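You operate a simulated robot arm through the tools that you are given. There is no shell and no other tool.

Carry out the task below with a simulated robot arm. There is one attempt and no reset: what you move stays moved.

JOB
The UNIT relay is dead. Drop it in the cream tray and try the COILS relay in its socket.
Fine: On the middle yellow board. Main switch off first and on again at the end. The other two relays stay. Nothing is pulled or fitted while the main switch is on.

The check looks at the end state, three seconds after you hand in, the way a careful person would. Anything else that was tipped, shoved, dropped, spilled or broken makes it a failure.

ROBOT AND FRAMES
A 6-joint arm with a two-finger parallel gripper, fixed in place. Base frame: the origin is at the foot of the arm, x ahead of it, y to its left, z up. Units: mm, rad, N and s.
With the tool pointing down near the work surface it reaches from about 300 to 660 mm from the base axis. Its first joint turns from -2.007 to 2.007 rad. Payload 3.43 kg.
The TCP is the grasp point between the finger pads, 34 mm short of the fingertips. In the tool frame z runs along the fingers and y along their closing line. The gripper opens to 128 mm. The fingers are 24 mm wide and 12 mm thick; the gripper's body (48 by 130 mm) begins 96 mm behind the TCP.
Orientation is told as [roll, pitch, yaw] about the base's x, y, z axes, in that order, counted from this pose: with the fingers straight down and closing along the base's y, the tool's x points along the base's -x, its y along +y and its z along -z.

CONTROLS
- The arm moves only by the tool send_rows. Its argument "targets" is a list of rows, each a list of 6 numbers: the shift along the tool's x, y, z in mm, then the turn, a rotation vector about the tool's x, y, z in degrees. In form: [[tx, ty, tz, wx, wy, wz], ...]. A call has 1 to 20 rows; each row is the pose to reach, as a shift and turn from the pose commanded when the call began, along the tool's axes at that moment. "jaw" is the finger opening in mm, from 0 to 128, set as the call begins (left out, the last holds). Each row takes 0.2 s and may step no farther than 50 mm and 0.15 rad from the row before; otherwise, or with a gripper value out of range, the whole call is refused. Where a pose cannot be reached the arm comes as near as it can. A force on the tool above 40 N (or 10 N above the force at the start of the call, whichever is more), or a blocked arm, ends the call early, and 0.2 s more pass. Each finger travels about 153 mm/s and halts on what it meets, pressing with about 30 N; the grip force reading is that of the motor and also rises with nothing between the fingers. The clock runs only during rows and for 0.2 s after the last one: add rows that repeat a pose to give the fingers time. The reply holds the time, the measured pose of the TCP, the force on the tool along the base axes, the opening and the grip force, in the units named above and with some noise, with the torque about the TCP (base axes, N m) and any sound that the robot's microphone picked up.
- Cameras (640 x 400 px; columns grow to the right, rows downward): "scene" is fixed at [400.7, 501, 1886.3]; the picture's right is [-1.00, 0.07, 0.00], its down [0.05, 0.66, -0.75] and it looks along [-0.05, -0.75, -0.66] (base axes); focal length 313 px, centre (320, 200). "wrist" rides on the gripper at [76, -11, -160] in the tool frame; the picture's right is [0.15, 0.99, 0.00], its down [-0.88, 0.13, -0.46] and it looks along [-0.45, 0.07, 0.89] (tool axes); focal length 234 px, centre (320, 200). There is no depth. A picture from a camera that has moved, and an enlarged one, comes with that camera's place and axes in the base frame and with its lens.
- grab_frame(camera): a new picture of that camera. It takes no simulated time.
- slide_trunk(by): slides the trunk up (or, below 0, down) by that many mm; the arm rides with it, the base frame stays. It gives what a move gives, with no picture.
- enlarge(camera, box): a new picture of the part [left, top, right, bottom] of that camera's present view, enlarged. It takes no simulated time.
- finish_job(): hands the job in; it is judged then, once.

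Nothing tells you positions but the pictures and the camera data. Unless the task says otherwise, let go and move clear before handing in.

The tools are called as a command line: name --pt "numbers of a row" for each row, then --argument value for the rest, lists and objects as JSON in quotes. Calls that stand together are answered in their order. send_rows: Moves the arm, as the interface text tells. Its arguments: {"type":"object","properties":{"targets":{"type":"array","items":{"type":"array","items":{"type":"number"}}},"jaw":{"type":"number"}},"required":["targets"]} The other tools are called the same way: slide_trunk (by) slides the trunk up or down; grab_frame (camera) takes a picture; enlarge (camera, box) takes an enlarged picture of a part of a camera's view; finish_job () hands the job in.

At the start:

```text
time: 0.0
position: [129.6, -277.6, 1351.4]
tcp_rot: [0.0, -0.002, 0.001]
wrist_force: [-0.7, 0.4, 0.2]
torque: [-0.01, -0.01, 0.01]
gripper_width: 128.1
grasp_force: 0.0
trunk travel left (down, up): [-925.0, 65.0]
```

scene: 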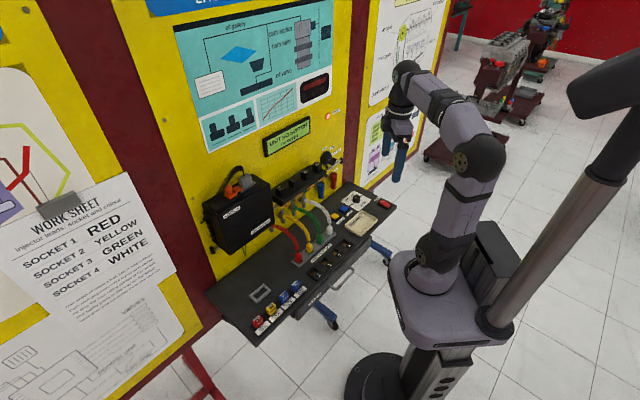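
wrist: 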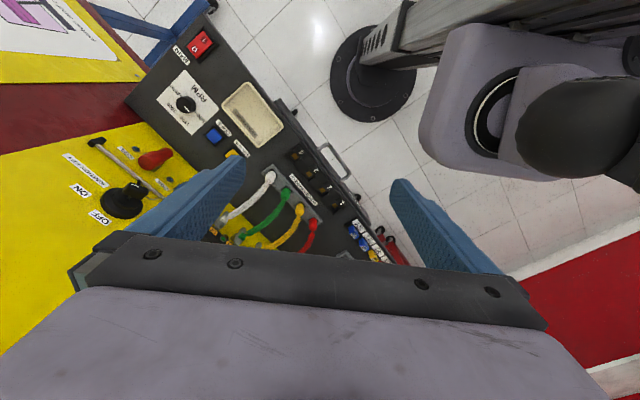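

I see a yellow training board with a dark shelf/panel, a black box, coloured cables, a master switch on the board and a cream tray. I'll take enlarged pictures first to locate the relays, switch and tray.

enlarge --camera "scene" --box '[190, 100, 430, 250]'

enlarge --camera "scene" --box '[200, 180, 420, 340]'

enlarge --camera "wrist" --box '[20, 10, 420, 270]'

```text
2.67 times, centred on (310, 175) of scene
camera zoom: at [400.7, 501.0, 1886.3], right [-1.0, 0.07, 0.0], down [0.05, 0.66, -0.75], along [-0.05, -0.75, -0.66], focal length 834 px, centre (347, 267)
```

zoom: 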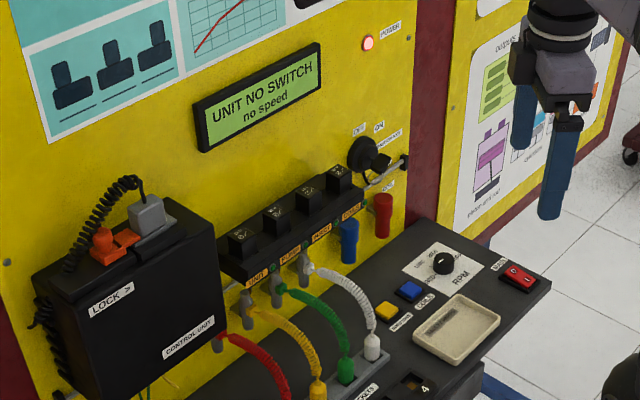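

```text
2.50 times, centred on (310, 260) of scene
camera zoom: at [400.7, 501.0, 1886.3], right [-1.0, 0.07, 0.0], down [0.05, 0.66, -0.75], along [-0.05, -0.75, -0.66], focal length 782 px, centre (345, 50)
```

zoom: 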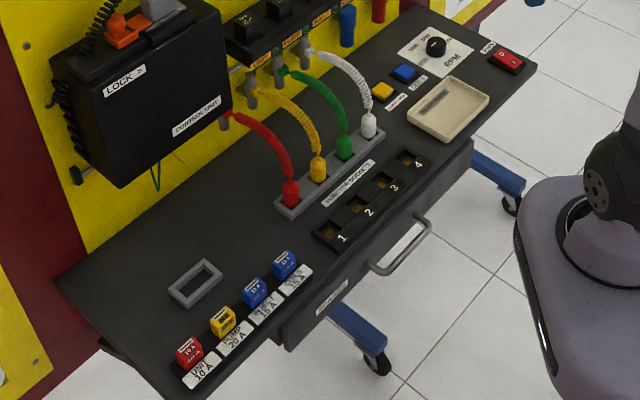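

```text
1.54 times, centred on (220, 140) of wrist
camera zoom: at [53.9, -289.0, 1512.0], right [-0.15, 0.99, 0.0], down [0.88, 0.13, 0.46], along [0.45, 0.07, -0.89], focal length 360 px, centre (474, 292)
```

zoom: 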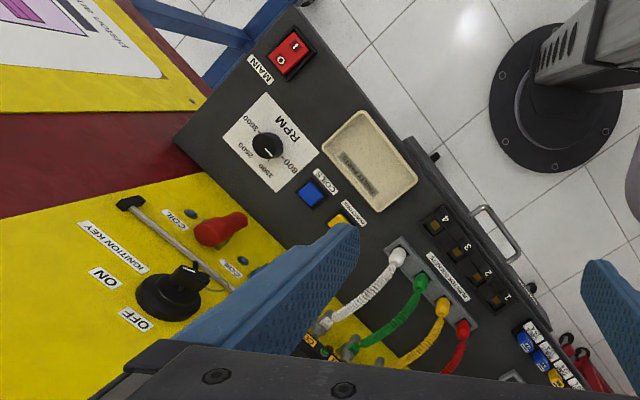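

I see a relay strip with four black cubes (left-to-right: UNIT, PUMP, INJECT, COILS), and a red MAIN rocker at the right end of the bench with the cream tray nearby. I'll zoom in for exact pixel positions.

enlarge --camera "scene" --box '[260, 150, 350, 220]'

enlarge --camera "scene" --box '[330, 180, 410, 240]'

enlarge --camera "wrist" --box '[140, 10, 300, 110]'

```text
5.71 times, centred on (305, 185) of scene
camera zoom: at [400.7, 501.0, 1886.3], right [-1.0, 0.07, 0.0], down [0.05, 0.66, -0.75], along [-0.05, -0.75, -0.66], focal length 1786 px, centre (406, 286)
```

zoom: 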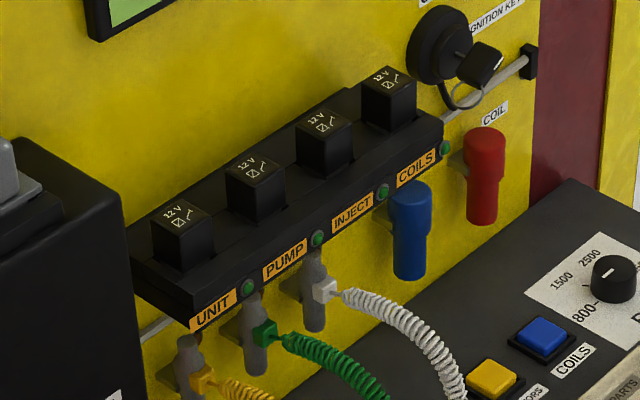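

```text
6.67 times, centred on (370, 210) of scene
camera zoom: at [400.7, 501.0, 1886.3], right [-1.0, 0.07, 0.0], down [0.05, 0.66, -0.75], along [-0.05, -0.75, -0.66], focal length 2084 px, centre (-13, 133)
```

zoom: 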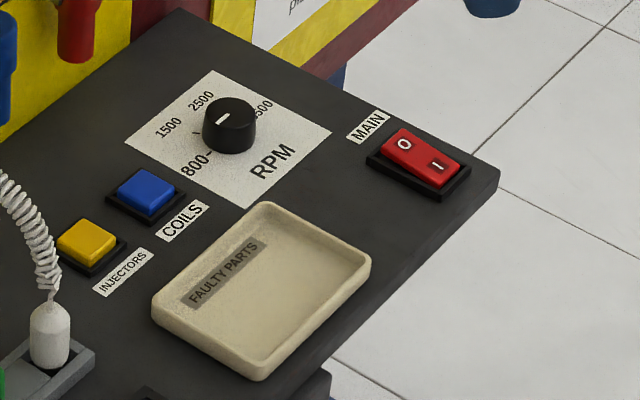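

```text
4.00 times, centred on (220, 60) of wrist
camera zoom: at [53.9, -289.0, 1512.0], right [-0.15, 0.99, 0.0], down [0.88, 0.13, 0.46], along [0.45, 0.07, -0.89], focal length 937 px, centre (720, 760)
```

zoom: 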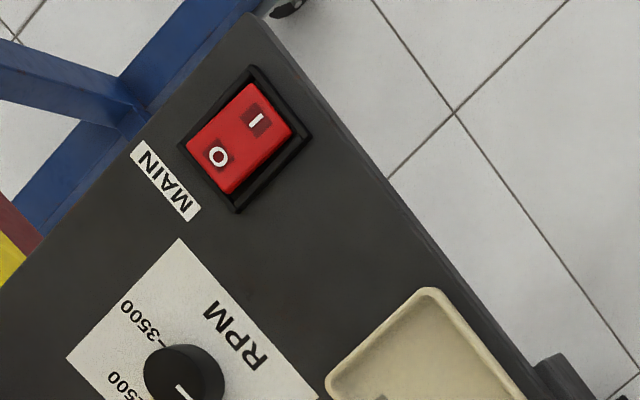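

The MAIN rocker triangulates to about (25, -550, 917). The board runs about 44° to the base axes, and the relays sit on a ledge roughly 615 mm out at z≈1165. First I'll swing the gripper round square to the board, well clear of it, so I can look at the relays.

send_rows --pt "-31.5 -13.7 0 0 0 7.667" --pt "-63 -27.3 0 0 0 15.333" --pt "-94.5 -41 0 0 0 23" --pt "-126 -54.7 0 0 0 30.667" --pt "-157.5 -68.3 0 0 0 38.333" --pt "-189 -82 0 0 0 46" --pt "-189 -82 0 0 0 46"

grab_frame --camera "wrist"

grab_frame --camera "scene"

```text
time: 1.6
position: [318.1, -359.8, 1351.5]
tcp_rot: [-0.001, -0.002, -0.805]
wrist_force: [0.2, 0.8, 0.6]
torque: [-0.04, -0.07, 0.0]
gripper_width: 127.9
grasp_force: 0.0
trunk travel left (down, up): [-925.0, 65.0]
```

```text
taken
camera wrist: at [256.6, -312.8, 1513.3], right [0.61, 0.79, 0.0], down [0.7, -0.54, 0.46], along [0.36, -0.28, -0.89], focal length 234 px, centre (320, 200)
```

wrist: 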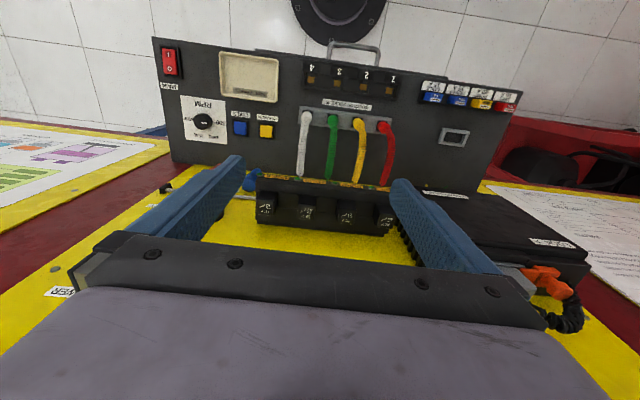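

```text
taken
```

scene: 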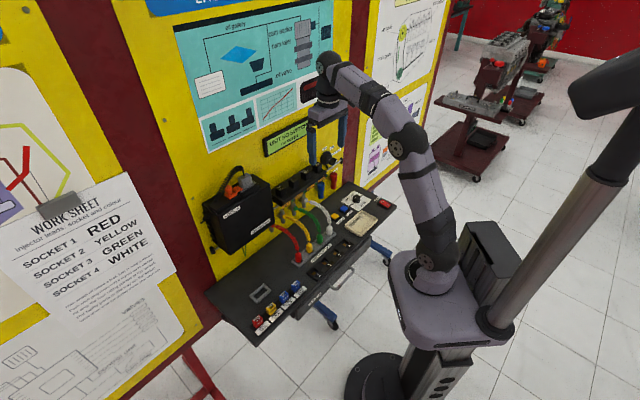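

I can now see the four relays with the board behind them. I'll zoom in to triangulate them against the scene view.

enlarge --camera "wrist" --box '[240, 165, 420, 277]'

enlarge --camera "wrist" --box '[140, 30, 300, 130]'

enlarge --camera "scene" --box '[260, 145, 350, 201]'

```text
3.56 times, centred on (330, 221) of wrist
camera zoom: at [256.6, -312.8, 1513.3], right [0.61, 0.79, 0.0], down [0.7, -0.54, 0.46], along [0.36, -0.28, -0.89], focal length 833 px, centre (284, 125)
```

zoom: 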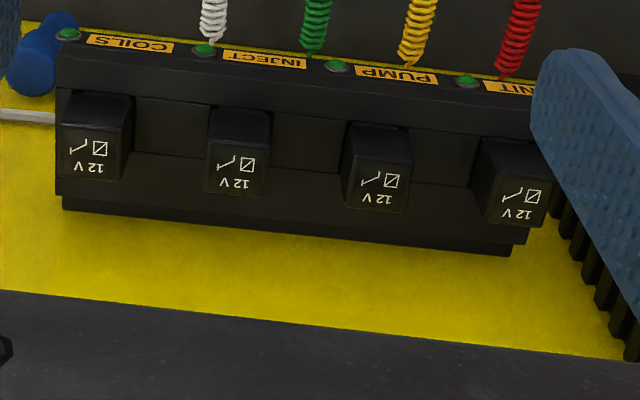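

```text
4.00 times, centred on (220, 80) of wrist
camera zoom: at [256.6, -312.8, 1513.3], right [0.61, 0.79, 0.0], down [0.7, -0.54, 0.46], along [0.36, -0.28, -0.89], focal length 937 px, centre (720, 680)
```

zoom: 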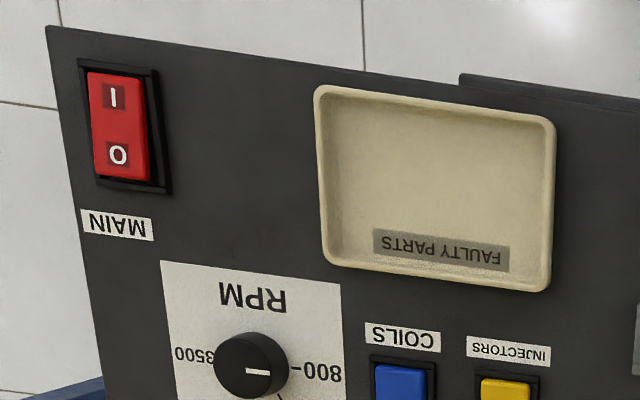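

```text
7.11 times, centred on (305, 173) of scene
camera zoom: at [400.7, 501.0, 1886.3], right [-1.0, 0.07, 0.0], down [0.05, 0.66, -0.75], along [-0.05, -0.75, -0.66], focal length 2223 px, centre (427, 392)
```

zoom: 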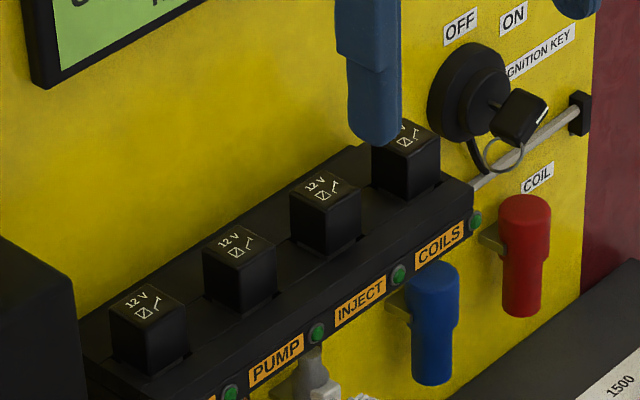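

Triangulated: UNIT relay top is at about (477, -352, 1196) and COILS relay top at about (344, -483, 1197), with roughly 62 mm between relays. The MAIN rocker is at about (26, -551, 917), with "0" on the board side. I'll close the fingers and move above MAIN, tilted 20°, to press the "0" end.

send_rows --pt "5.7 -38.2 22.3 0 -2.22 0" --pt "11.3 -76.3 44.6 0 -4.44 0" --pt "17 -114.5 66.8 0 -6.67 0" --pt "22.7 -152.7 89 0 -8.89 0" --pt "28.3 -190.8 111.3 0 -11.11 0" --pt "34 -229 133.6 0 -13.33 0" --pt "39.7 -267.2 155.8 0 -15.56 0" --pt "45.3 -305.3 178 0 -17.78 0" --pt "51 -343.5 200 0 -20 0" --pt "51 -343.5 200 0 -20 0" --jaw 0

grab_frame --camera "wrist"

grab_frame --camera "scene"

```text
time: 3.8
position: [34.6, -561.3, 1152.3]
tcp_rot: [0.0, -0.351, -0.802]
wrist_force: [0.6, -0.4, 0.0]
torque: [-0.01, 0.05, -0.01]
gripper_width: 0.0
grasp_force: 30.1
trunk travel left (down, up): [-925.0, 65.0]
```

```text
taken
camera wrist: at [-60.6, -478.9, 1277.8], right [0.62, 0.79, -0.05], down [0.56, -0.39, 0.73], along [0.55, -0.48, -0.68], focal length 234 px, centre (320, 200)
```

wrist: 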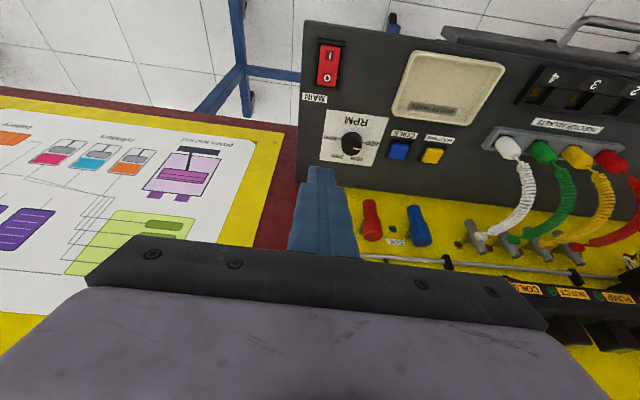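

```text
taken
```

scene: 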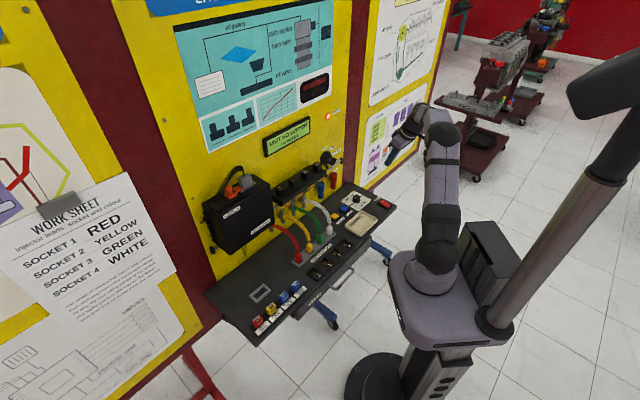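

The arm is above MAIN with fingers closed. I'll zoom in on the rocker from here to refine its position and see which side is down.

enlarge --camera "wrist" --box '[290, 20, 370, 110]'

enlarge --camera "scene" --box '[365, 190, 405, 215]'

```text
4.44 times, centred on (330, 65) of wrist
camera zoom: at [-60.6, -478.9, 1277.8], right [0.62, 0.79, -0.05], down [0.56, -0.39, 0.73], along [0.55, -0.48, -0.68], focal length 1041 px, centre (276, 800)
```

zoom: 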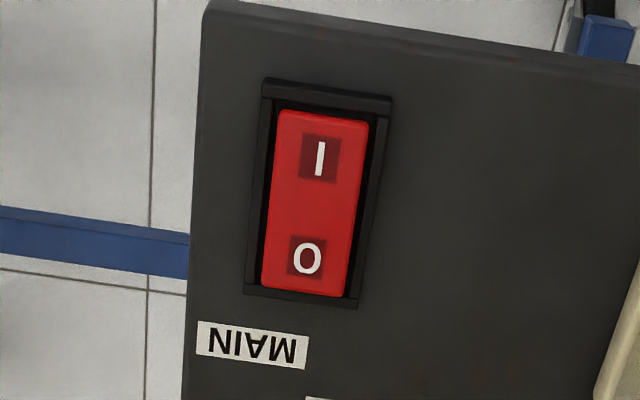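

```text
16.00 times, centred on (385, 202) of scene
camera zoom: at [400.7, 501.0, 1886.3], right [-1.0, 0.07, 0.0], down [0.05, 0.66, -0.75], along [-0.05, -0.75, -0.66], focal length 5002 px, centre (-720, 160)
```

zoom: 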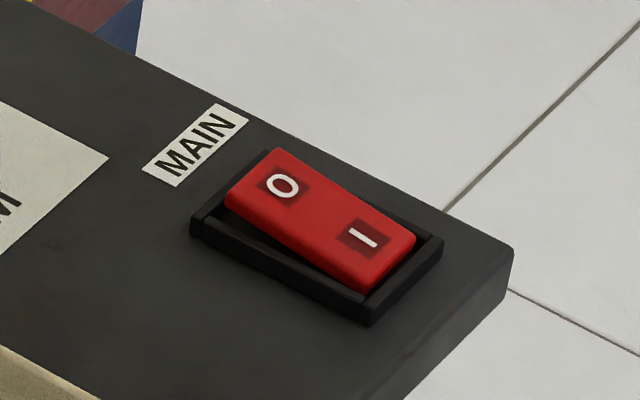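

MAIN is clearly ON ("0" side raised), and my fingertip edge is above the "0" mark. I'll descend to just above it.

send_rows --pt "15.4 0 42.3 0 0 0" --pt "30.8 0 84.6 0 0 0" --pt "46.2 0 126.9 0 0 0" --pt "61.6 0 169.1 0 0 0" --pt "61.6 0 169.1 0 0 0"

enlarge --camera "wrist" --box '[240, 80, 420, 280]'

enlarge --camera "scene" --box '[350, 150, 430, 220]'

```text
time: 5.0
position: [34.5, -563.1, 971.6]
tcp_rot: [-0.003, -0.35, -0.803]
wrist_force: [0.3, -0.6, 0.8]
torque: [-0.01, 0.03, -0.01]
gripper_width: 0.0
grasp_force: 30.1
trunk travel left (down, up): [-925.0, 65.0]
```

```text
2.00 times, centred on (330, 180) of wrist
camera zoom: at [-60.2, -479.5, 1096.1], right [0.62, 0.79, -0.05], down [0.56, -0.39, 0.73], along [0.55, -0.48, -0.68], focal length 468 px, centre (300, 240)
```

zoom: 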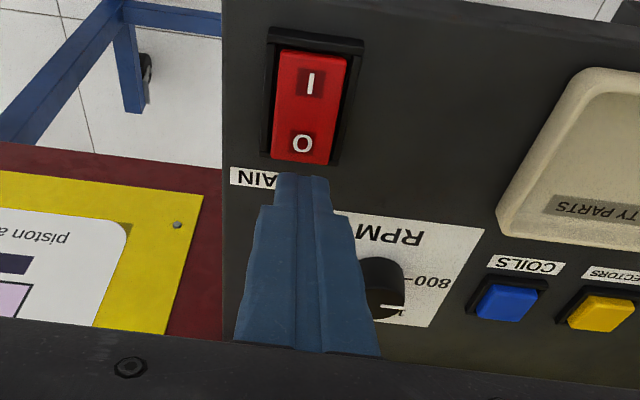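

```text
5.71 times, centred on (390, 185) of scene
camera zoom: at [400.7, 501.0, 1886.3], right [-1.0, 0.07, 0.0], down [0.05, 0.66, -0.75], along [-0.05, -0.75, -0.66], focal length 1786 px, centre (-80, 286)
```

zoom: 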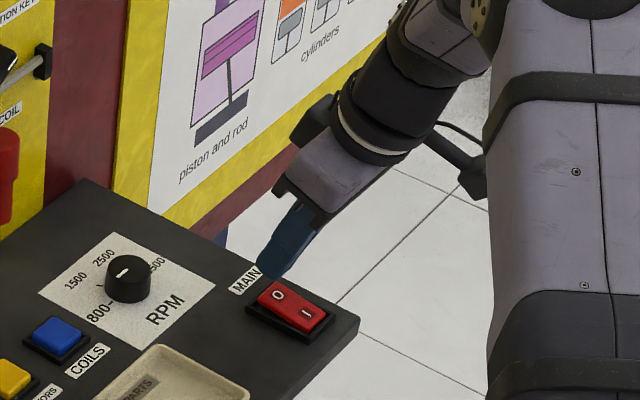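

The fingertip is right over the "0" end. I'll press down slowly, in small steps, watching force and listening for a click.

send_rows --pt "1.37 0 3.76 0 0 0" --pt "2.74 0 7.52 0 0 0" --pt "3.42 0 9.4 0 0 0" --pt "3.76 0 10.34 0 0 0" --pt "4.1 0 11.28 0 0 0" --pt "4.45 0 12.22 0 0 0" --pt "4.79 0 13.16 0 0 0" --pt "5.13 0 14.1 0 0 0"

enlarge --camera "scene" --box '[365, 180, 405, 215]'

```text
time: 6.8
position: [35.3, -561.7, 957.9]
tcp_rot: [0.0, -0.349, -0.8]
wrist_force: [0.2, 0.0, 0.2]
torque: [-0.02, -0.01, -0.02]
gripper_width: 0.0
grasp_force: 30.2
trunk travel left (down, up): [-925.0, 65.0]
```

```text
11.43 times, centred on (385, 198) of scene
camera zoom: at [400.7, 501.0, 1886.3], right [-1.0, 0.07, 0.0], down [0.05, 0.66, -0.75], along [-0.05, -0.75, -0.66], focal length 3573 px, centre (-423, 229)
```

zoom: 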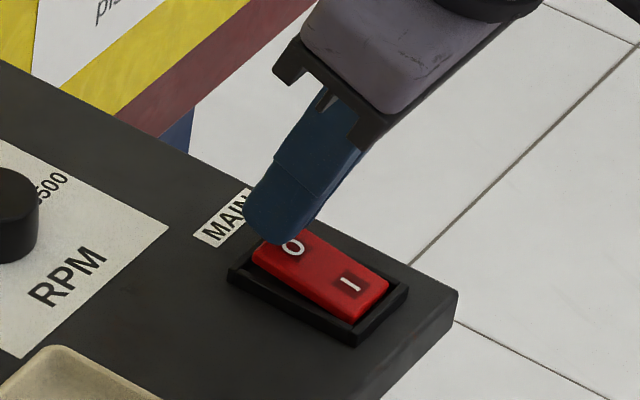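

It is not touching yet, and the tip is just above "0". I'll continue down in 1 mm steps.

send_rows --pt "0.34 0 0.94 0 0 0" --pt "0.68 0 1.88 0 0 0" --pt "1.03 0 2.82 0 0 0" --pt "1.37 0 3.76 0 0 0" --pt "1.71 0 4.7 0 0 0" --pt "2.05 0 5.64 0 0 0" --pt "2.39 0 6.58 0 0 0" --pt "2.74 0 7.52 0 0 0"

enlarge --camera "scene" --box '[365, 180, 405, 215]'

```text
time: 8.6
position: [35.5, -560.6, 948.9]
tcp_rot: [-0.001, -0.348, -0.803]
wrist_force: [-0.4, -0.3, 0.0]
torque: [0.04, -0.03, 0.01]
gripper_width: 0.2
grasp_force: 30.5
trunk travel left (down, up): [-925.0, 65.0]
```

```text
11.43 times, centred on (385, 198) of scene
camera zoom: at [400.7, 501.0, 1886.3], right [-1.0, 0.07, 0.0], down [0.05, 0.66, -0.75], along [-0.05, -0.75, -0.66], focal length 3573 px, centre (-423, 229)
```

zoom: 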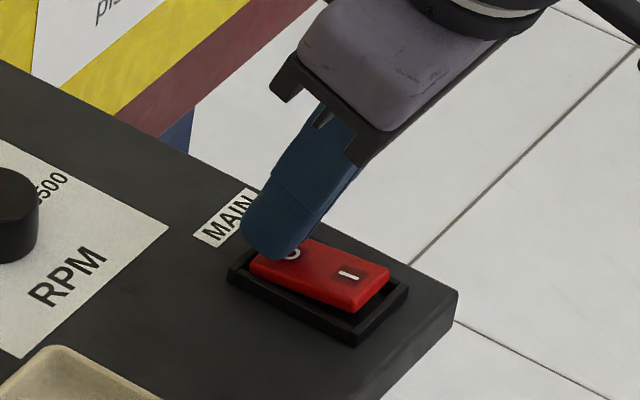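

The rocker appears to have flipped ("I" side now raised). I'll lift off and confirm with the switch, power lamp and display.

send_rows --pt "-8.5 0 -23.5 0 0 0" --pt "-24 0 -66 0 0 0" --pt "-40 0 -110 0 0 0" --pt "-56 0 -154 0 0 0" --pt "-72 0 -197.8 0 0 0"

enlarge --camera "scene" --box '[365, 185, 405, 215]'

enlarge --camera "scene" --box '[240, 90, 360, 190]'

```text
time: 9.8
position: [35.7, -559.7, 1160.0]
tcp_rot: [0.001, -0.348, -0.805]
wrist_force: [-0.5, -0.6, -0.2]
torque: [0.02, 0.01, 0.0]
gripper_width: 0.0
grasp_force: 30.2
trunk travel left (down, up): [-925.0, 65.0]
```

```text
13.33 times, centred on (385, 200) of scene
camera zoom: at [400.7, 501.0, 1886.3], right [-1.0, 0.07, 0.0], down [0.05, 0.66, -0.75], along [-0.05, -0.75, -0.66], focal length 4168 px, centre (-547, 200)
```

zoom: 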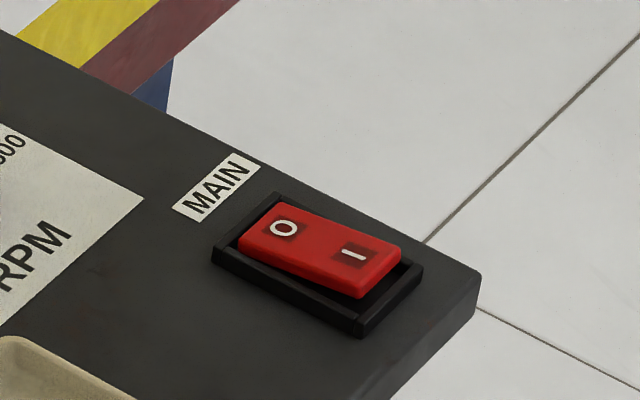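

```text
4.00 times, centred on (300, 140) of scene
camera zoom: at [400.7, 501.0, 1886.3], right [-1.0, 0.07, 0.0], down [0.05, 0.66, -0.75], along [-0.05, -0.75, -0.66], focal length 1250 px, centre (400, 440)
```

zoom: 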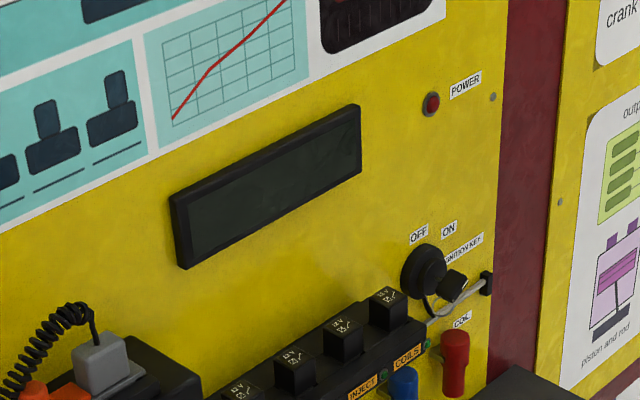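

Power is off: lamp out, display dark, and the "0" side is down. Next I'll move over toward the UNIT relay, staying high, with the tilt reduced to 10° so the gripper body stays off the board.

send_rows --pt "-10.5 42.1 -10.3 0 0.9 0" --pt "-21.0 84.3 -20.5 0 1.8 0" --pt "-31.5 126.4 -30.8 0 2.7 0" --pt "-42 168.5 -41 0 3.6 0" --pt "-52.5 210.7 -51.3 0 4.5 0" --pt "-63 252.8 -61.5 0 5.5 0" --pt "-73.5 295 -71.8 0 6.4 0" --pt "-84 337 -82 0 7.3 0" --pt "-94.5 379.2 -92.3 0 8.2 0" --pt "-105 421.4 -102.6 0 9.1 0" --pt "-115.6 463.5 -107.3 0 10 0" --pt "-115.6 463.5 -107.3 0 10 0" --jaw 60

grab_frame --camera "wrist"

grab_frame --camera "scene"

```text
time: 12.4
position: [418.3, -291.3, 1299.1]
tcp_rot: [0.0, -0.175, -0.804]
wrist_force: [-0.1, -0.3, 0.0]
torque: [0.06, -0.04, -0.01]
gripper_width: 60.2
grasp_force: 0.0
trunk travel left (down, up): [-925.0, 65.0]
```

```text
taken
camera wrist: at [340.1, -226.4, 1444.0], right [0.61, 0.79, -0.03], down [0.64, -0.48, 0.6], along [0.46, -0.39, -0.8], focal length 234 px, centre (320, 200)
```

wrist: 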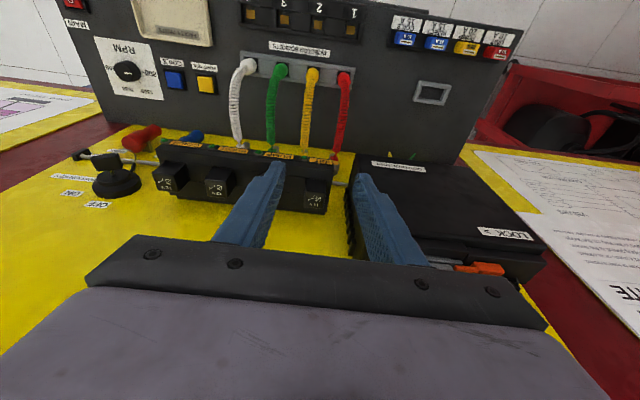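

```text
taken
```

scene: 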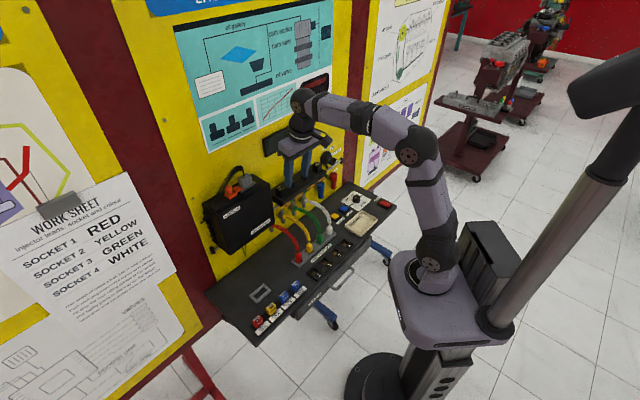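

I'm above and in front of UNIT. I'll zoom in on the relay strip and the side of the control box for clearances.

enlarge --camera "wrist" --box '[140, 130, 400, 270]'

enlarge --camera "wrist" --box '[280, 150, 390, 220]'

enlarge --camera "scene" --box '[250, 110, 350, 220]'

```text
2.46 times, centred on (270, 200) of wrist
camera zoom: at [340.1, -226.4, 1444.0], right [0.61, 0.79, -0.03], down [0.64, -0.48, 0.6], along [0.46, -0.39, -0.8], focal length 576 px, centre (443, 200)
```

zoom: 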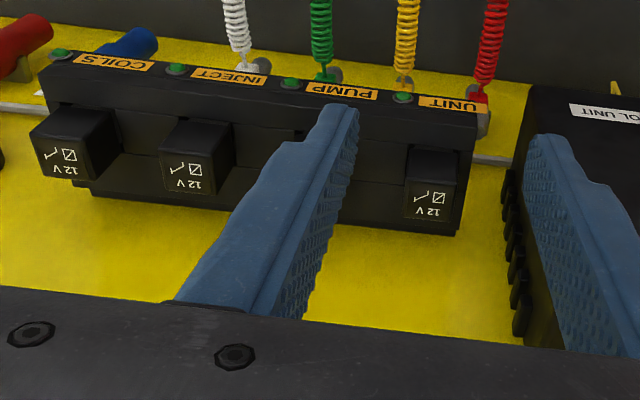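

```text
5.71 times, centred on (335, 185) of wrist
camera zoom: at [340.1, -226.4, 1444.0], right [0.61, 0.79, -0.03], down [0.64, -0.48, 0.6], along [0.46, -0.39, -0.8], focal length 1338 px, centre (234, 286)
```

zoom: 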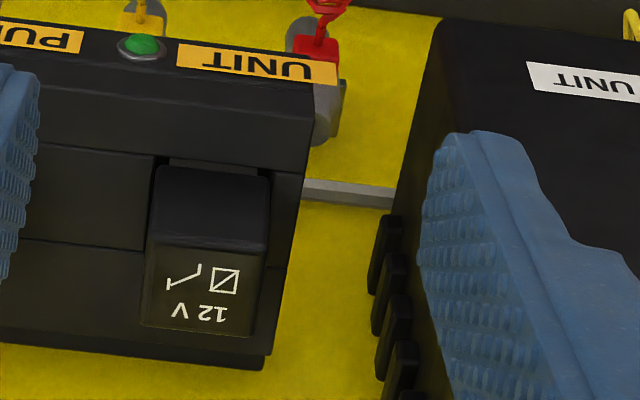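

```text
3.64 times, centred on (300, 165) of scene
camera zoom: at [400.7, 501.0, 1886.3], right [-1.0, 0.07, 0.0], down [0.05, 0.66, -0.75], along [-0.05, -0.75, -0.66], focal length 1137 px, centre (393, 327)
```

zoom: 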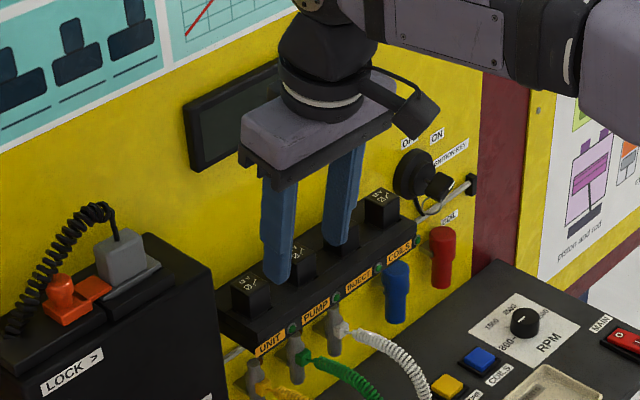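

The UNIT relay lies about 82 mm toward the board and 100 mm below the TCP, with about 10 mm to spare between the open finger and the control-box ribs. I'll move to just above it with the jaw at 50 mm.

send_rows --pt "-23.8 0.5 22.5 0 0 0" --pt "-47.6 1 45 0 0 0" --pt "-71.4 1.5 67.4 0 0 0" --pt "-71.4 1.5 67.4 0 0 0" --jaw 50

enlarge --camera "wrist" --box '[220, 100, 420, 250]'

enlarge --camera "scene" --box '[250, 120, 350, 220]'

```text
time: 13.4
position: [476.5, -350.3, 1246.5]
tcp_rot: [-0.001, -0.177, -0.803]
wrist_force: [0.8, -0.1, 0.2]
torque: [0.02, -0.02, 0.0]
gripper_width: 50.0
grasp_force: 0.1
trunk travel left (down, up): [-925.0, 65.0]
```

```text
2.67 times, centred on (320, 175) of wrist
camera zoom: at [397.9, -284.7, 1391.2], right [0.61, 0.79, -0.03], down [0.64, -0.48, 0.6], along [0.46, -0.39, -0.8], focal length 624 px, centre (320, 267)
```

zoom: 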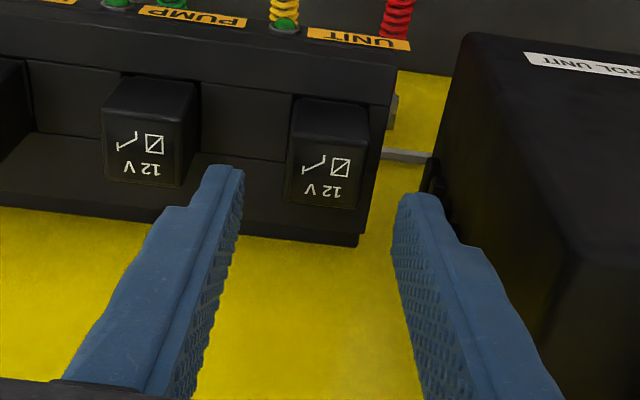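

```text
4.00 times, centred on (300, 170) of scene
camera zoom: at [400.7, 501.0, 1886.3], right [-1.0, 0.07, 0.0], down [0.05, 0.66, -0.75], along [-0.05, -0.75, -0.66], focal length 1250 px, centre (400, 320)
```

zoom: 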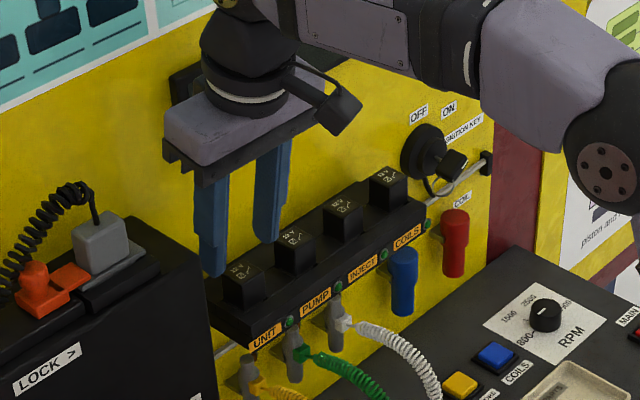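

The fingers straddle UNIT in plan and the tips are still slightly above it. I'll shift 1.5 mm along the board and come down 25 mm, then check.

send_rows --pt "0 1.5 0 0 0 0" --pt "0.87 1.5 4.92 0 0 0" --pt "1.74 1.5 9.85 0 0 0" --pt "2.6 1.5 14.77 0 0 0" --pt "3.47 1.5 19.7 0 0 0" --pt "4.34 1.5 24.62 0 0 0"

enlarge --camera "wrist" --box '[240, 110, 400, 220]'

enlarge --camera "scene" --box '[270, 150, 330, 205]'

```text
time: 14.8
position: [479.0, -348.6, 1220.9]
tcp_rot: [0.001, -0.174, -0.804]
wrist_force: [0.3, 1.1, 0.3]
torque: [0.01, -0.01, 0.0]
gripper_width: 50.0
grasp_force: 0.0
trunk travel left (down, up): [-925.0, 65.0]
```

```text
3.64 times, centred on (320, 165) of wrist
camera zoom: at [399.8, -282.6, 1365.5], right [0.61, 0.79, -0.03], down [0.64, -0.48, 0.6], along [0.46, -0.39, -0.8], focal length 852 px, centre (320, 327)
```

zoom: 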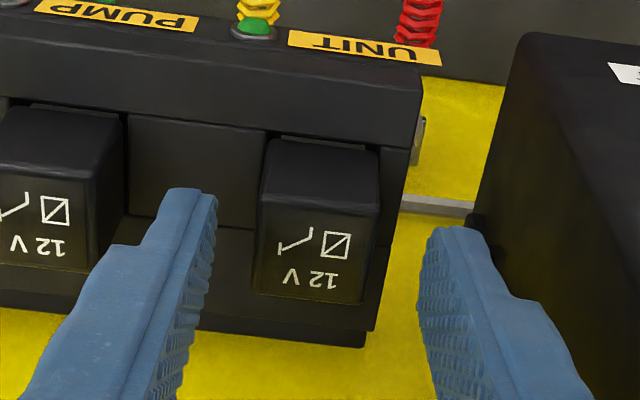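

```text
7.27 times, centred on (300, 178) of scene
camera zoom: at [400.7, 501.0, 1886.3], right [-1.0, 0.07, 0.0], down [0.05, 0.66, -0.75], along [-0.05, -0.75, -0.66], focal length 2274 px, centre (466, 364)
```

zoom: 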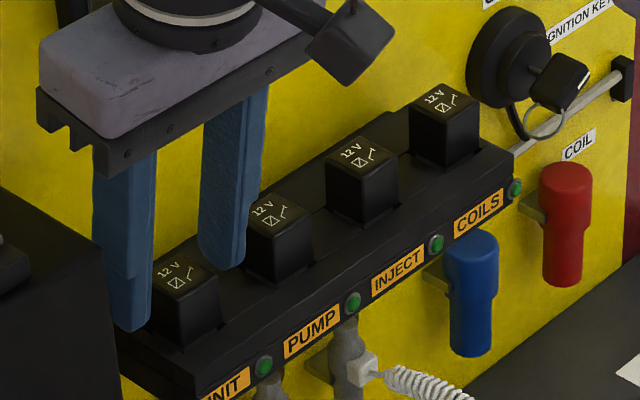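

The fingers straddle UNIT evenly, with gaps of about 11 mm each side. I'll take a closer look at the strip surface to judge how far the tips can go down.

enlarge --camera "scene" --box '[275, 165, 315, 200]'

enlarge --camera "wrist" --box '[230, 120, 350, 195]'

enlarge --camera "scene" --box '[305, 155, 345, 185]'

```text
11.43 times, centred on (295, 182) of scene
camera zoom: at [400.7, 501.0, 1886.3], right [-1.0, 0.07, 0.0], down [0.05, 0.66, -0.75], along [-0.05, -0.75, -0.66], focal length 3573 px, centre (606, 400)
```

zoom: 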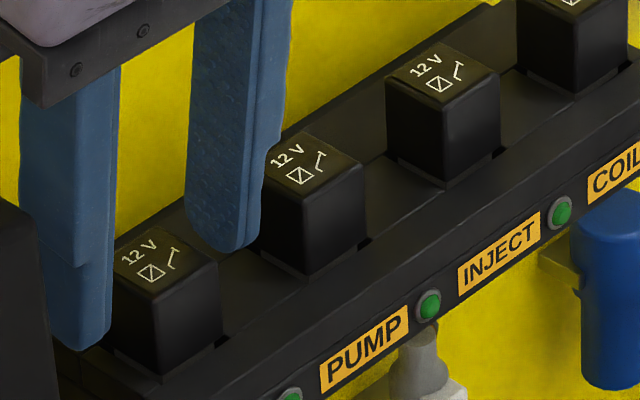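

```text
5.33 times, centred on (290, 158) of wrist
camera zoom: at [399.8, -282.6, 1365.5], right [0.61, 0.79, -0.03], down [0.64, -0.48, 0.6], along [0.46, -0.39, -0.8], focal length 1249 px, centre (480, 427)
```

zoom: 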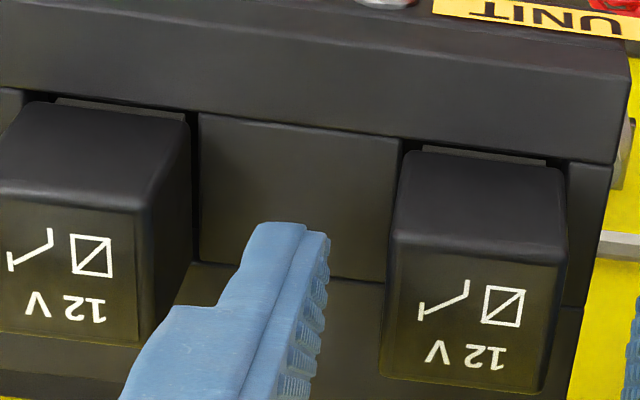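

```text
13.33 times, centred on (325, 170) of scene
camera zoom: at [400.7, 501.0, 1886.3], right [-1.0, 0.07, 0.0], down [0.05, 0.66, -0.75], along [-0.05, -0.75, -0.66], focal length 4168 px, centre (253, 600)
```

zoom: 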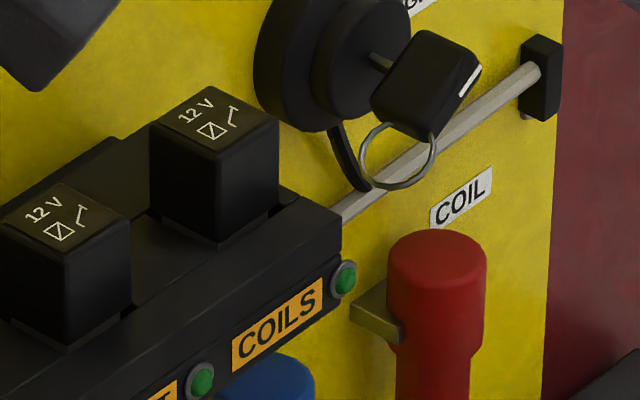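

The strip deck is flush around the relays, about 31 mm below their tops. I'll come down another 12 mm, checking force, without closing yet.

send_rows --pt "0.69 0 3.94 0 0 0" --pt "1.22 0 6.89 0 0 0" --pt "1.74 0 9.85 0 0 0" --pt "2.08 0 11.82 0 0 0" --pt "2.08 0 11.82 0 0 0"

enlarge --camera "wrist" --box '[240, 110, 400, 220]'

enlarge --camera "scene" --box '[275, 165, 315, 200]'

```text
time: 16.0
position: [478.2, -349.3, 1208.6]
tcp_rot: [0.0, -0.173, -0.803]
wrist_force: [-0.3, 0.9, 0.8]
torque: [-0.01, 0.0, -0.01]
gripper_width: 50.0
grasp_force: 0.0
trunk travel left (down, up): [-925.0, 65.0]
```

```text
3.64 times, centred on (320, 165) of wrist
camera zoom: at [399.5, -283.1, 1353.3], right [0.61, 0.79, -0.03], down [0.64, -0.48, 0.6], along [0.46, -0.38, -0.8], focal length 852 px, centre (320, 327)
```

zoom: 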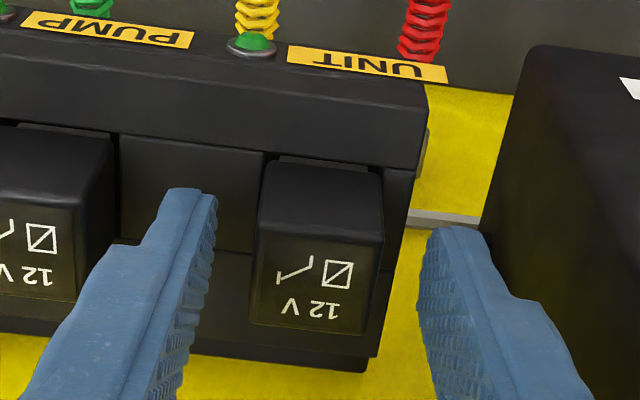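

```text
11.43 times, centred on (295, 182) of scene
camera zoom: at [400.7, 501.0, 1886.3], right [-1.0, 0.07, 0.0], down [0.05, 0.66, -0.75], along [-0.05, -0.75, -0.66], focal length 3573 px, centre (606, 400)
```

zoom: 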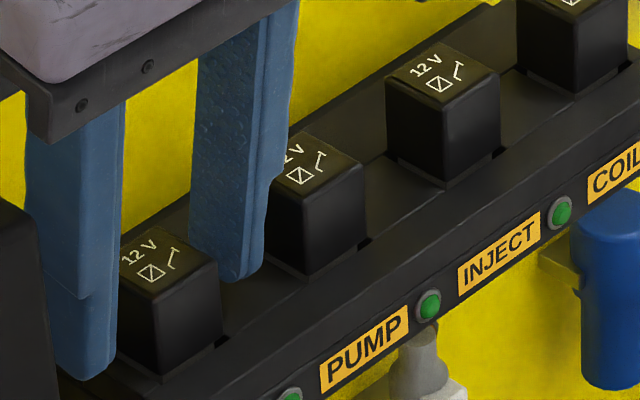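

The fingers are centred on UNIT front-to-back and about 7 mm above the deck. I'll close on it while holding position.

send_rows --pt "0 0 0 0 0 0" --pt "0 0 0 0 0 0" --pt "0 0 0 0 0 0" --jaw 15

enlarge --camera "wrist" --box '[240, 110, 400, 220]'

enlarge --camera "scene" --box '[275, 165, 315, 200]'

```text
time: 16.8
position: [478.7, -348.6, 1208.3]
tcp_rot: [-0.001, -0.175, -0.805]
wrist_force: [0.0, -0.5, 0.1]
torque: [-0.01, 0.01, 0.0]
gripper_width: 26.6
grasp_force: 30.1
trunk travel left (down, up): [-925.0, 65.0]
```

```text
3.64 times, centred on (320, 165) of wrist
camera zoom: at [399.6, -283.1, 1353.3], right [0.61, 0.79, -0.03], down [0.64, -0.48, 0.6], along [0.46, -0.38, -0.8], focal length 852 px, centre (320, 327)
```

zoom: 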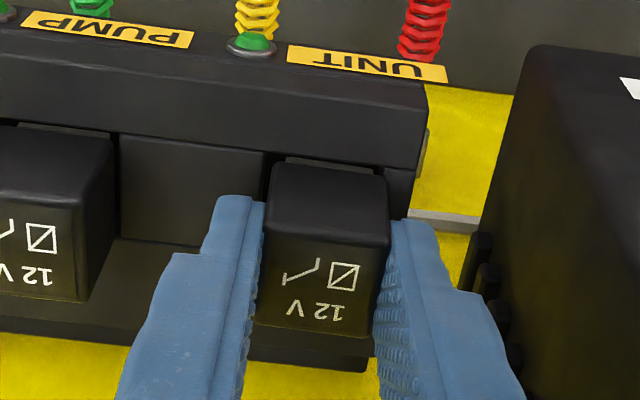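

```text
11.43 times, centred on (295, 182) of scene
camera zoom: at [400.7, 501.0, 1886.3], right [-1.0, 0.07, 0.0], down [0.05, 0.66, -0.75], along [-0.05, -0.75, -0.66], focal length 3573 px, centre (606, 400)
```

zoom: 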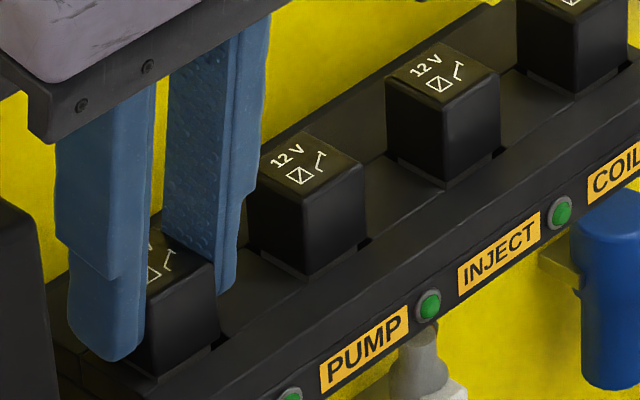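

UNIT is gripped (26.6 mm). It shifted about 1 mm sideways on closing, which I'll remember for the socket centre. I'll now pull straight up gently.

send_rows --pt "-0.35 0 -1.97 0 0 0" --pt "-0.69 0 -3.94 0 0 0" --pt "-1.04 0 -5.91 0 0 0" --pt "-1.39 0 -7.88 0 0 0" --pt "-1.74 0 -9.85 0 0 0" --pt "-2.6 0 -14.77 0 0 0" --pt "-3.47 0 -19.7 0 0 0" --pt "-5.21 0 -29.54 0 0 0" --pt "-6.94 0 -39.39 0 0 0"

enlarge --camera "wrist" --box '[240, 110, 400, 220]'

enlarge --camera "scene" --box '[265, 145, 315, 200]'

```text
time: 18.8
position: [478.2, -349.7, 1248.5]
tcp_rot: [-0.001, -0.174, -0.803]
wrist_force: [0.4, 0.0, 0.0]
torque: [0.02, 0.0, 0.0]
gripper_width: 26.5
grasp_force: 30.3
trunk travel left (down, up): [-925.0, 65.0]
```

```text
3.64 times, centred on (320, 165) of wrist
camera zoom: at [399.3, -282.9, 1393.7], right [0.61, 0.79, -0.03], down [0.64, -0.48, 0.6], along [0.46, -0.38, -0.8], focal length 852 px, centre (320, 327)
```

zoom: 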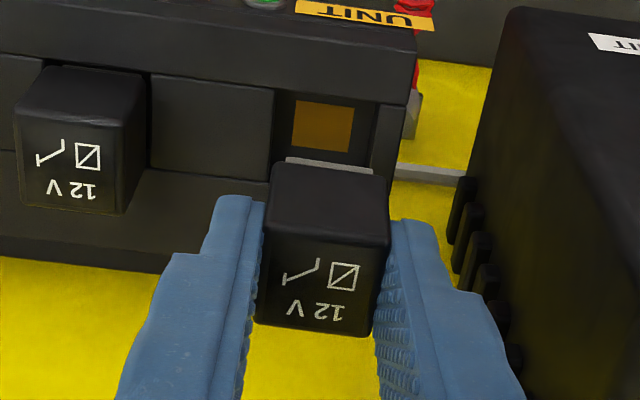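

```text
7.27 times, centred on (290, 172) of scene
camera zoom: at [400.7, 501.0, 1886.3], right [-1.0, 0.07, 0.0], down [0.05, 0.66, -0.75], along [-0.05, -0.75, -0.66], focal length 2274 px, centre (538, 400)
```

zoom: 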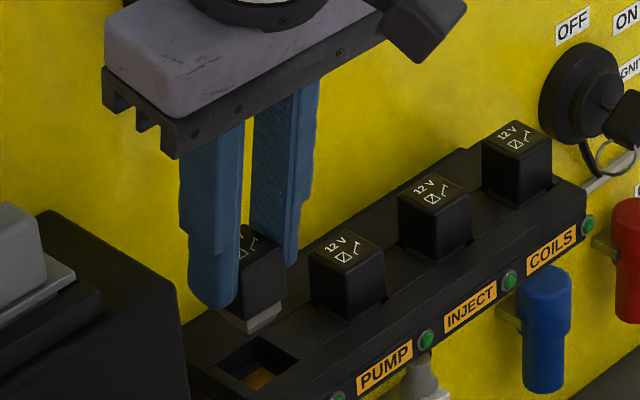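

UNIT is out cleanly, with its plug base and the empty socket both visible. I'll lift, draw back from the strip and carry it over the cream tray.

send_rows --pt "35.9 0 -26.65 0 0 0" --pt "71.8 0 -53.3 0 0 0" --pt "86.76 -41.96 -35.91 0 0 0" --pt "101.71 -83.91 -18.53 0 0 0" --pt "116.67 -125.87 -1.14 0 0 0" --pt "131.63 -167.83 16.24 0 0 0" --pt "146.59 -209.79 33.63 0 0 0" --pt "161.54 -251.74 51.01 0 0 0" --pt "176.5 -293.7 68.4 0 0 0" --pt "176.5 -293.7 68.4 0 0 0"

grab_frame --camera "wrist"

grab_frame --camera "scene"

```text
time: 21.0
position: [155.6, -434.6, 1151.4]
tcp_rot: [-0.001, -0.175, -0.803]
wrist_force: [0.0, 0.6, 0.0]
torque: [-0.01, -0.01, -0.02]
gripper_width: 26.9
grasp_force: 29.5
trunk travel left (down, up): [-925.0, 65.0]
```

```text
taken
camera wrist: at [76.3, -369.6, 1295.9], right [0.61, 0.79, -0.03], down [0.64, -0.48, 0.6], along [0.46, -0.39, -0.8], focal length 234 px, centre (320, 200)
```

wrist: 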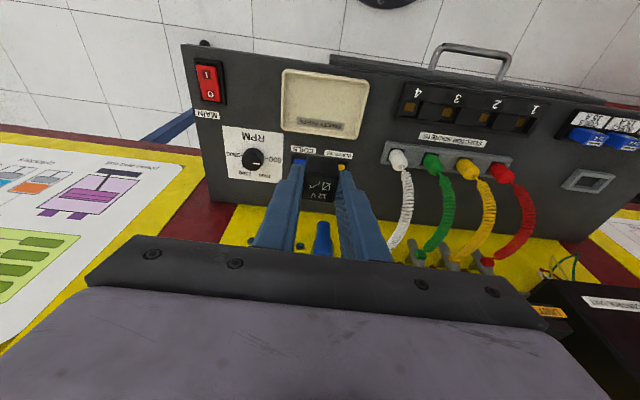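

```text
taken
```

scene: 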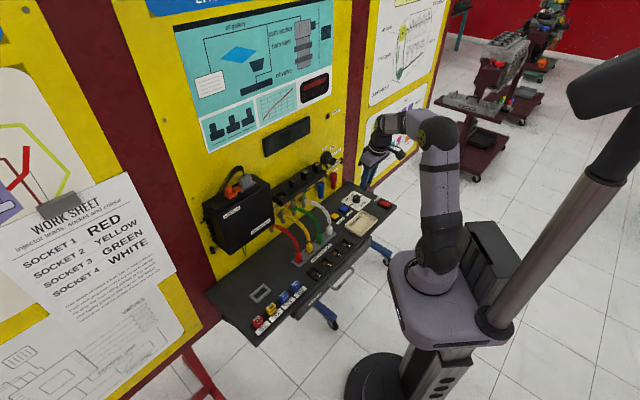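

The tray is directly below the held relay. I'll descend to a safe height above it and check.

send_rows --pt "8.2 0 40.7 0 0 0" --pt "16.4 0 81.4 0 0 0" --pt "24.5 0 122.1 0 0 0" --pt "30.7 0 153 0 0 0" --pt "30.7 0 153 0 0 0"

enlarge --camera "wrist" --box '[200, 60, 440, 220]'

enlarge --camera "scene" --box '[330, 160, 420, 240]'

```text
time: 22.2
position: [151.5, -434.0, 994.8]
tcp_rot: [0.0, -0.174, -0.804]
wrist_force: [-0.3, 1.1, -0.6]
torque: [0.0, 0.0, 0.01]
gripper_width: 27.0
grasp_force: 30.0
trunk travel left (down, up): [-925.0, 65.0]
```

```text
2.50 times, centred on (320, 140) of wrist
camera zoom: at [73.1, -367.8, 1139.2], right [0.61, 0.79, -0.03], down [0.64, -0.48, 0.6], along [0.46, -0.39, -0.8], focal length 585 px, centre (320, 350)
```

zoom: 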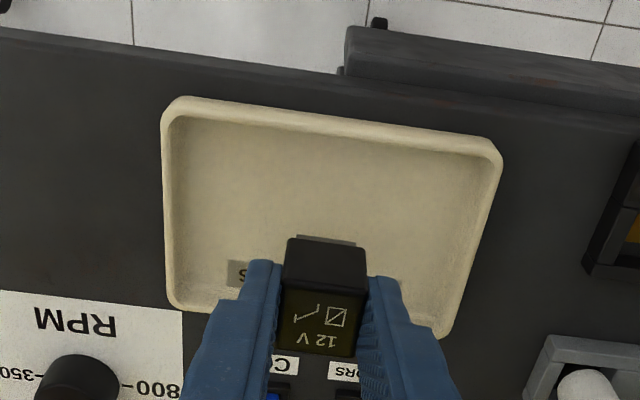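

```text
5.00 times, centred on (375, 200) of scene
camera zoom: at [400.7, 501.0, 1886.3], right [-1.0, 0.07, 0.0], down [0.05, 0.66, -0.75], along [-0.05, -0.75, -0.66], focal length 1563 px, centre (45, 200)
```

zoom: 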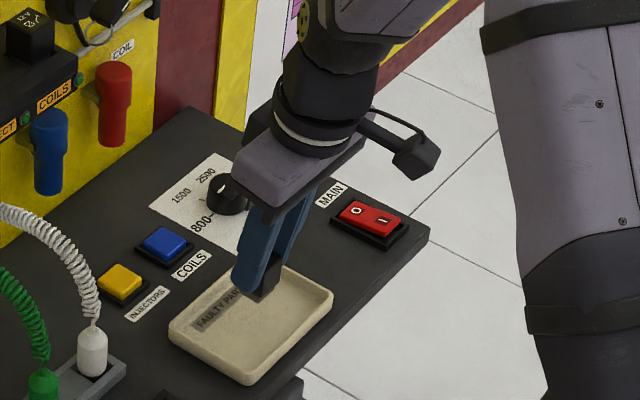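

The relay is above the tray floor. I'll nudge 6 mm toward the tray's centre, lower close to the floor, then look before releasing.

send_rows --pt "5.9 0 -1.0 0 0 0" --pt "7.6 0 8.8 0 0 0" --pt "8.5 0 13.7 0 0 0" --pt "9.0 0 16.7 0 0 0" --pt "9.0 0 16.7 0 0 0"

enlarge --camera "scene" --box '[350, 190, 400, 240]'

enlarge --camera "wrist" --box '[200, 60, 440, 220]'

```text
time: 23.4
position: [147.8, -429.7, 976.8]
tcp_rot: [-0.001, -0.176, -0.803]
wrist_force: [0.1, 0.7, -0.9]
torque: [-0.03, 0.02, 0.01]
gripper_width: 26.7
grasp_force: 30.0
trunk travel left (down, up): [-925.0, 65.0]
```

```text
8.00 times, centred on (375, 215) of scene
camera zoom: at [400.7, 501.0, 1886.3], right [-1.0, 0.07, 0.0], down [0.05, 0.66, -0.75], along [-0.05, -0.75, -0.66], focal length 2501 px, centre (-120, 80)
```

zoom: 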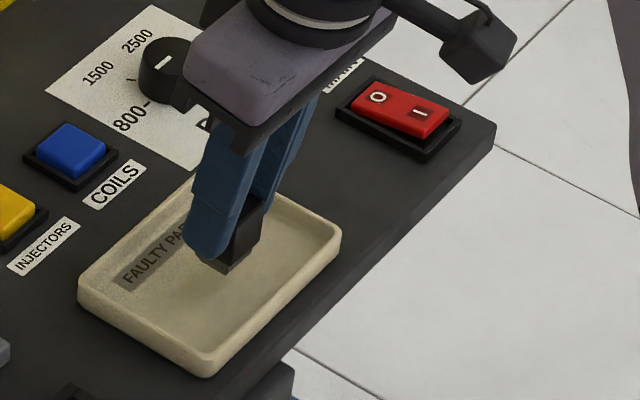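

```text
2.50 times, centred on (320, 140) of wrist
camera zoom: at [69.6, -363.4, 1121.0], right [0.61, 0.79, -0.03], down [0.64, -0.48, 0.6], along [0.46, -0.39, -0.8], focal length 585 px, centre (320, 350)
```

zoom: 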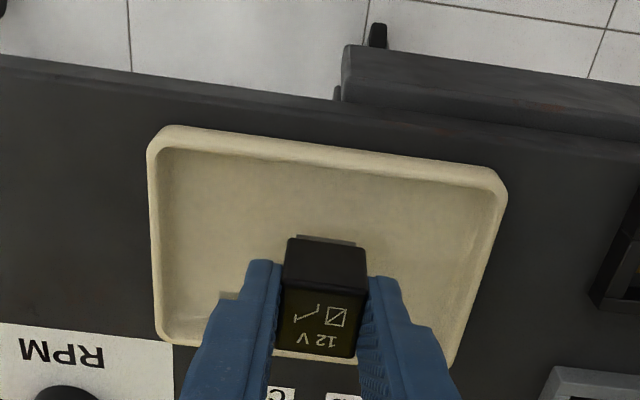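

The relay is a few mm above the tray floor. I'll lower gently a little more to set it down softly.

send_rows --pt "0.17 0 0.98 0 0 0" --pt "0.35 0 1.97 0 0 0" --pt "0.52 0 2.95 0 0 0"

```text
time: 24.2
position: [148.0, -428.5, 974.1]
tcp_rot: [0.0, -0.175, -0.803]
wrist_force: [-0.4, 0.7, -0.8]
torque: [0.0, -0.02, -0.05]
gripper_width: 26.9
grasp_force: 29.9
trunk travel left (down, up): [-925.0, 65.0]
```

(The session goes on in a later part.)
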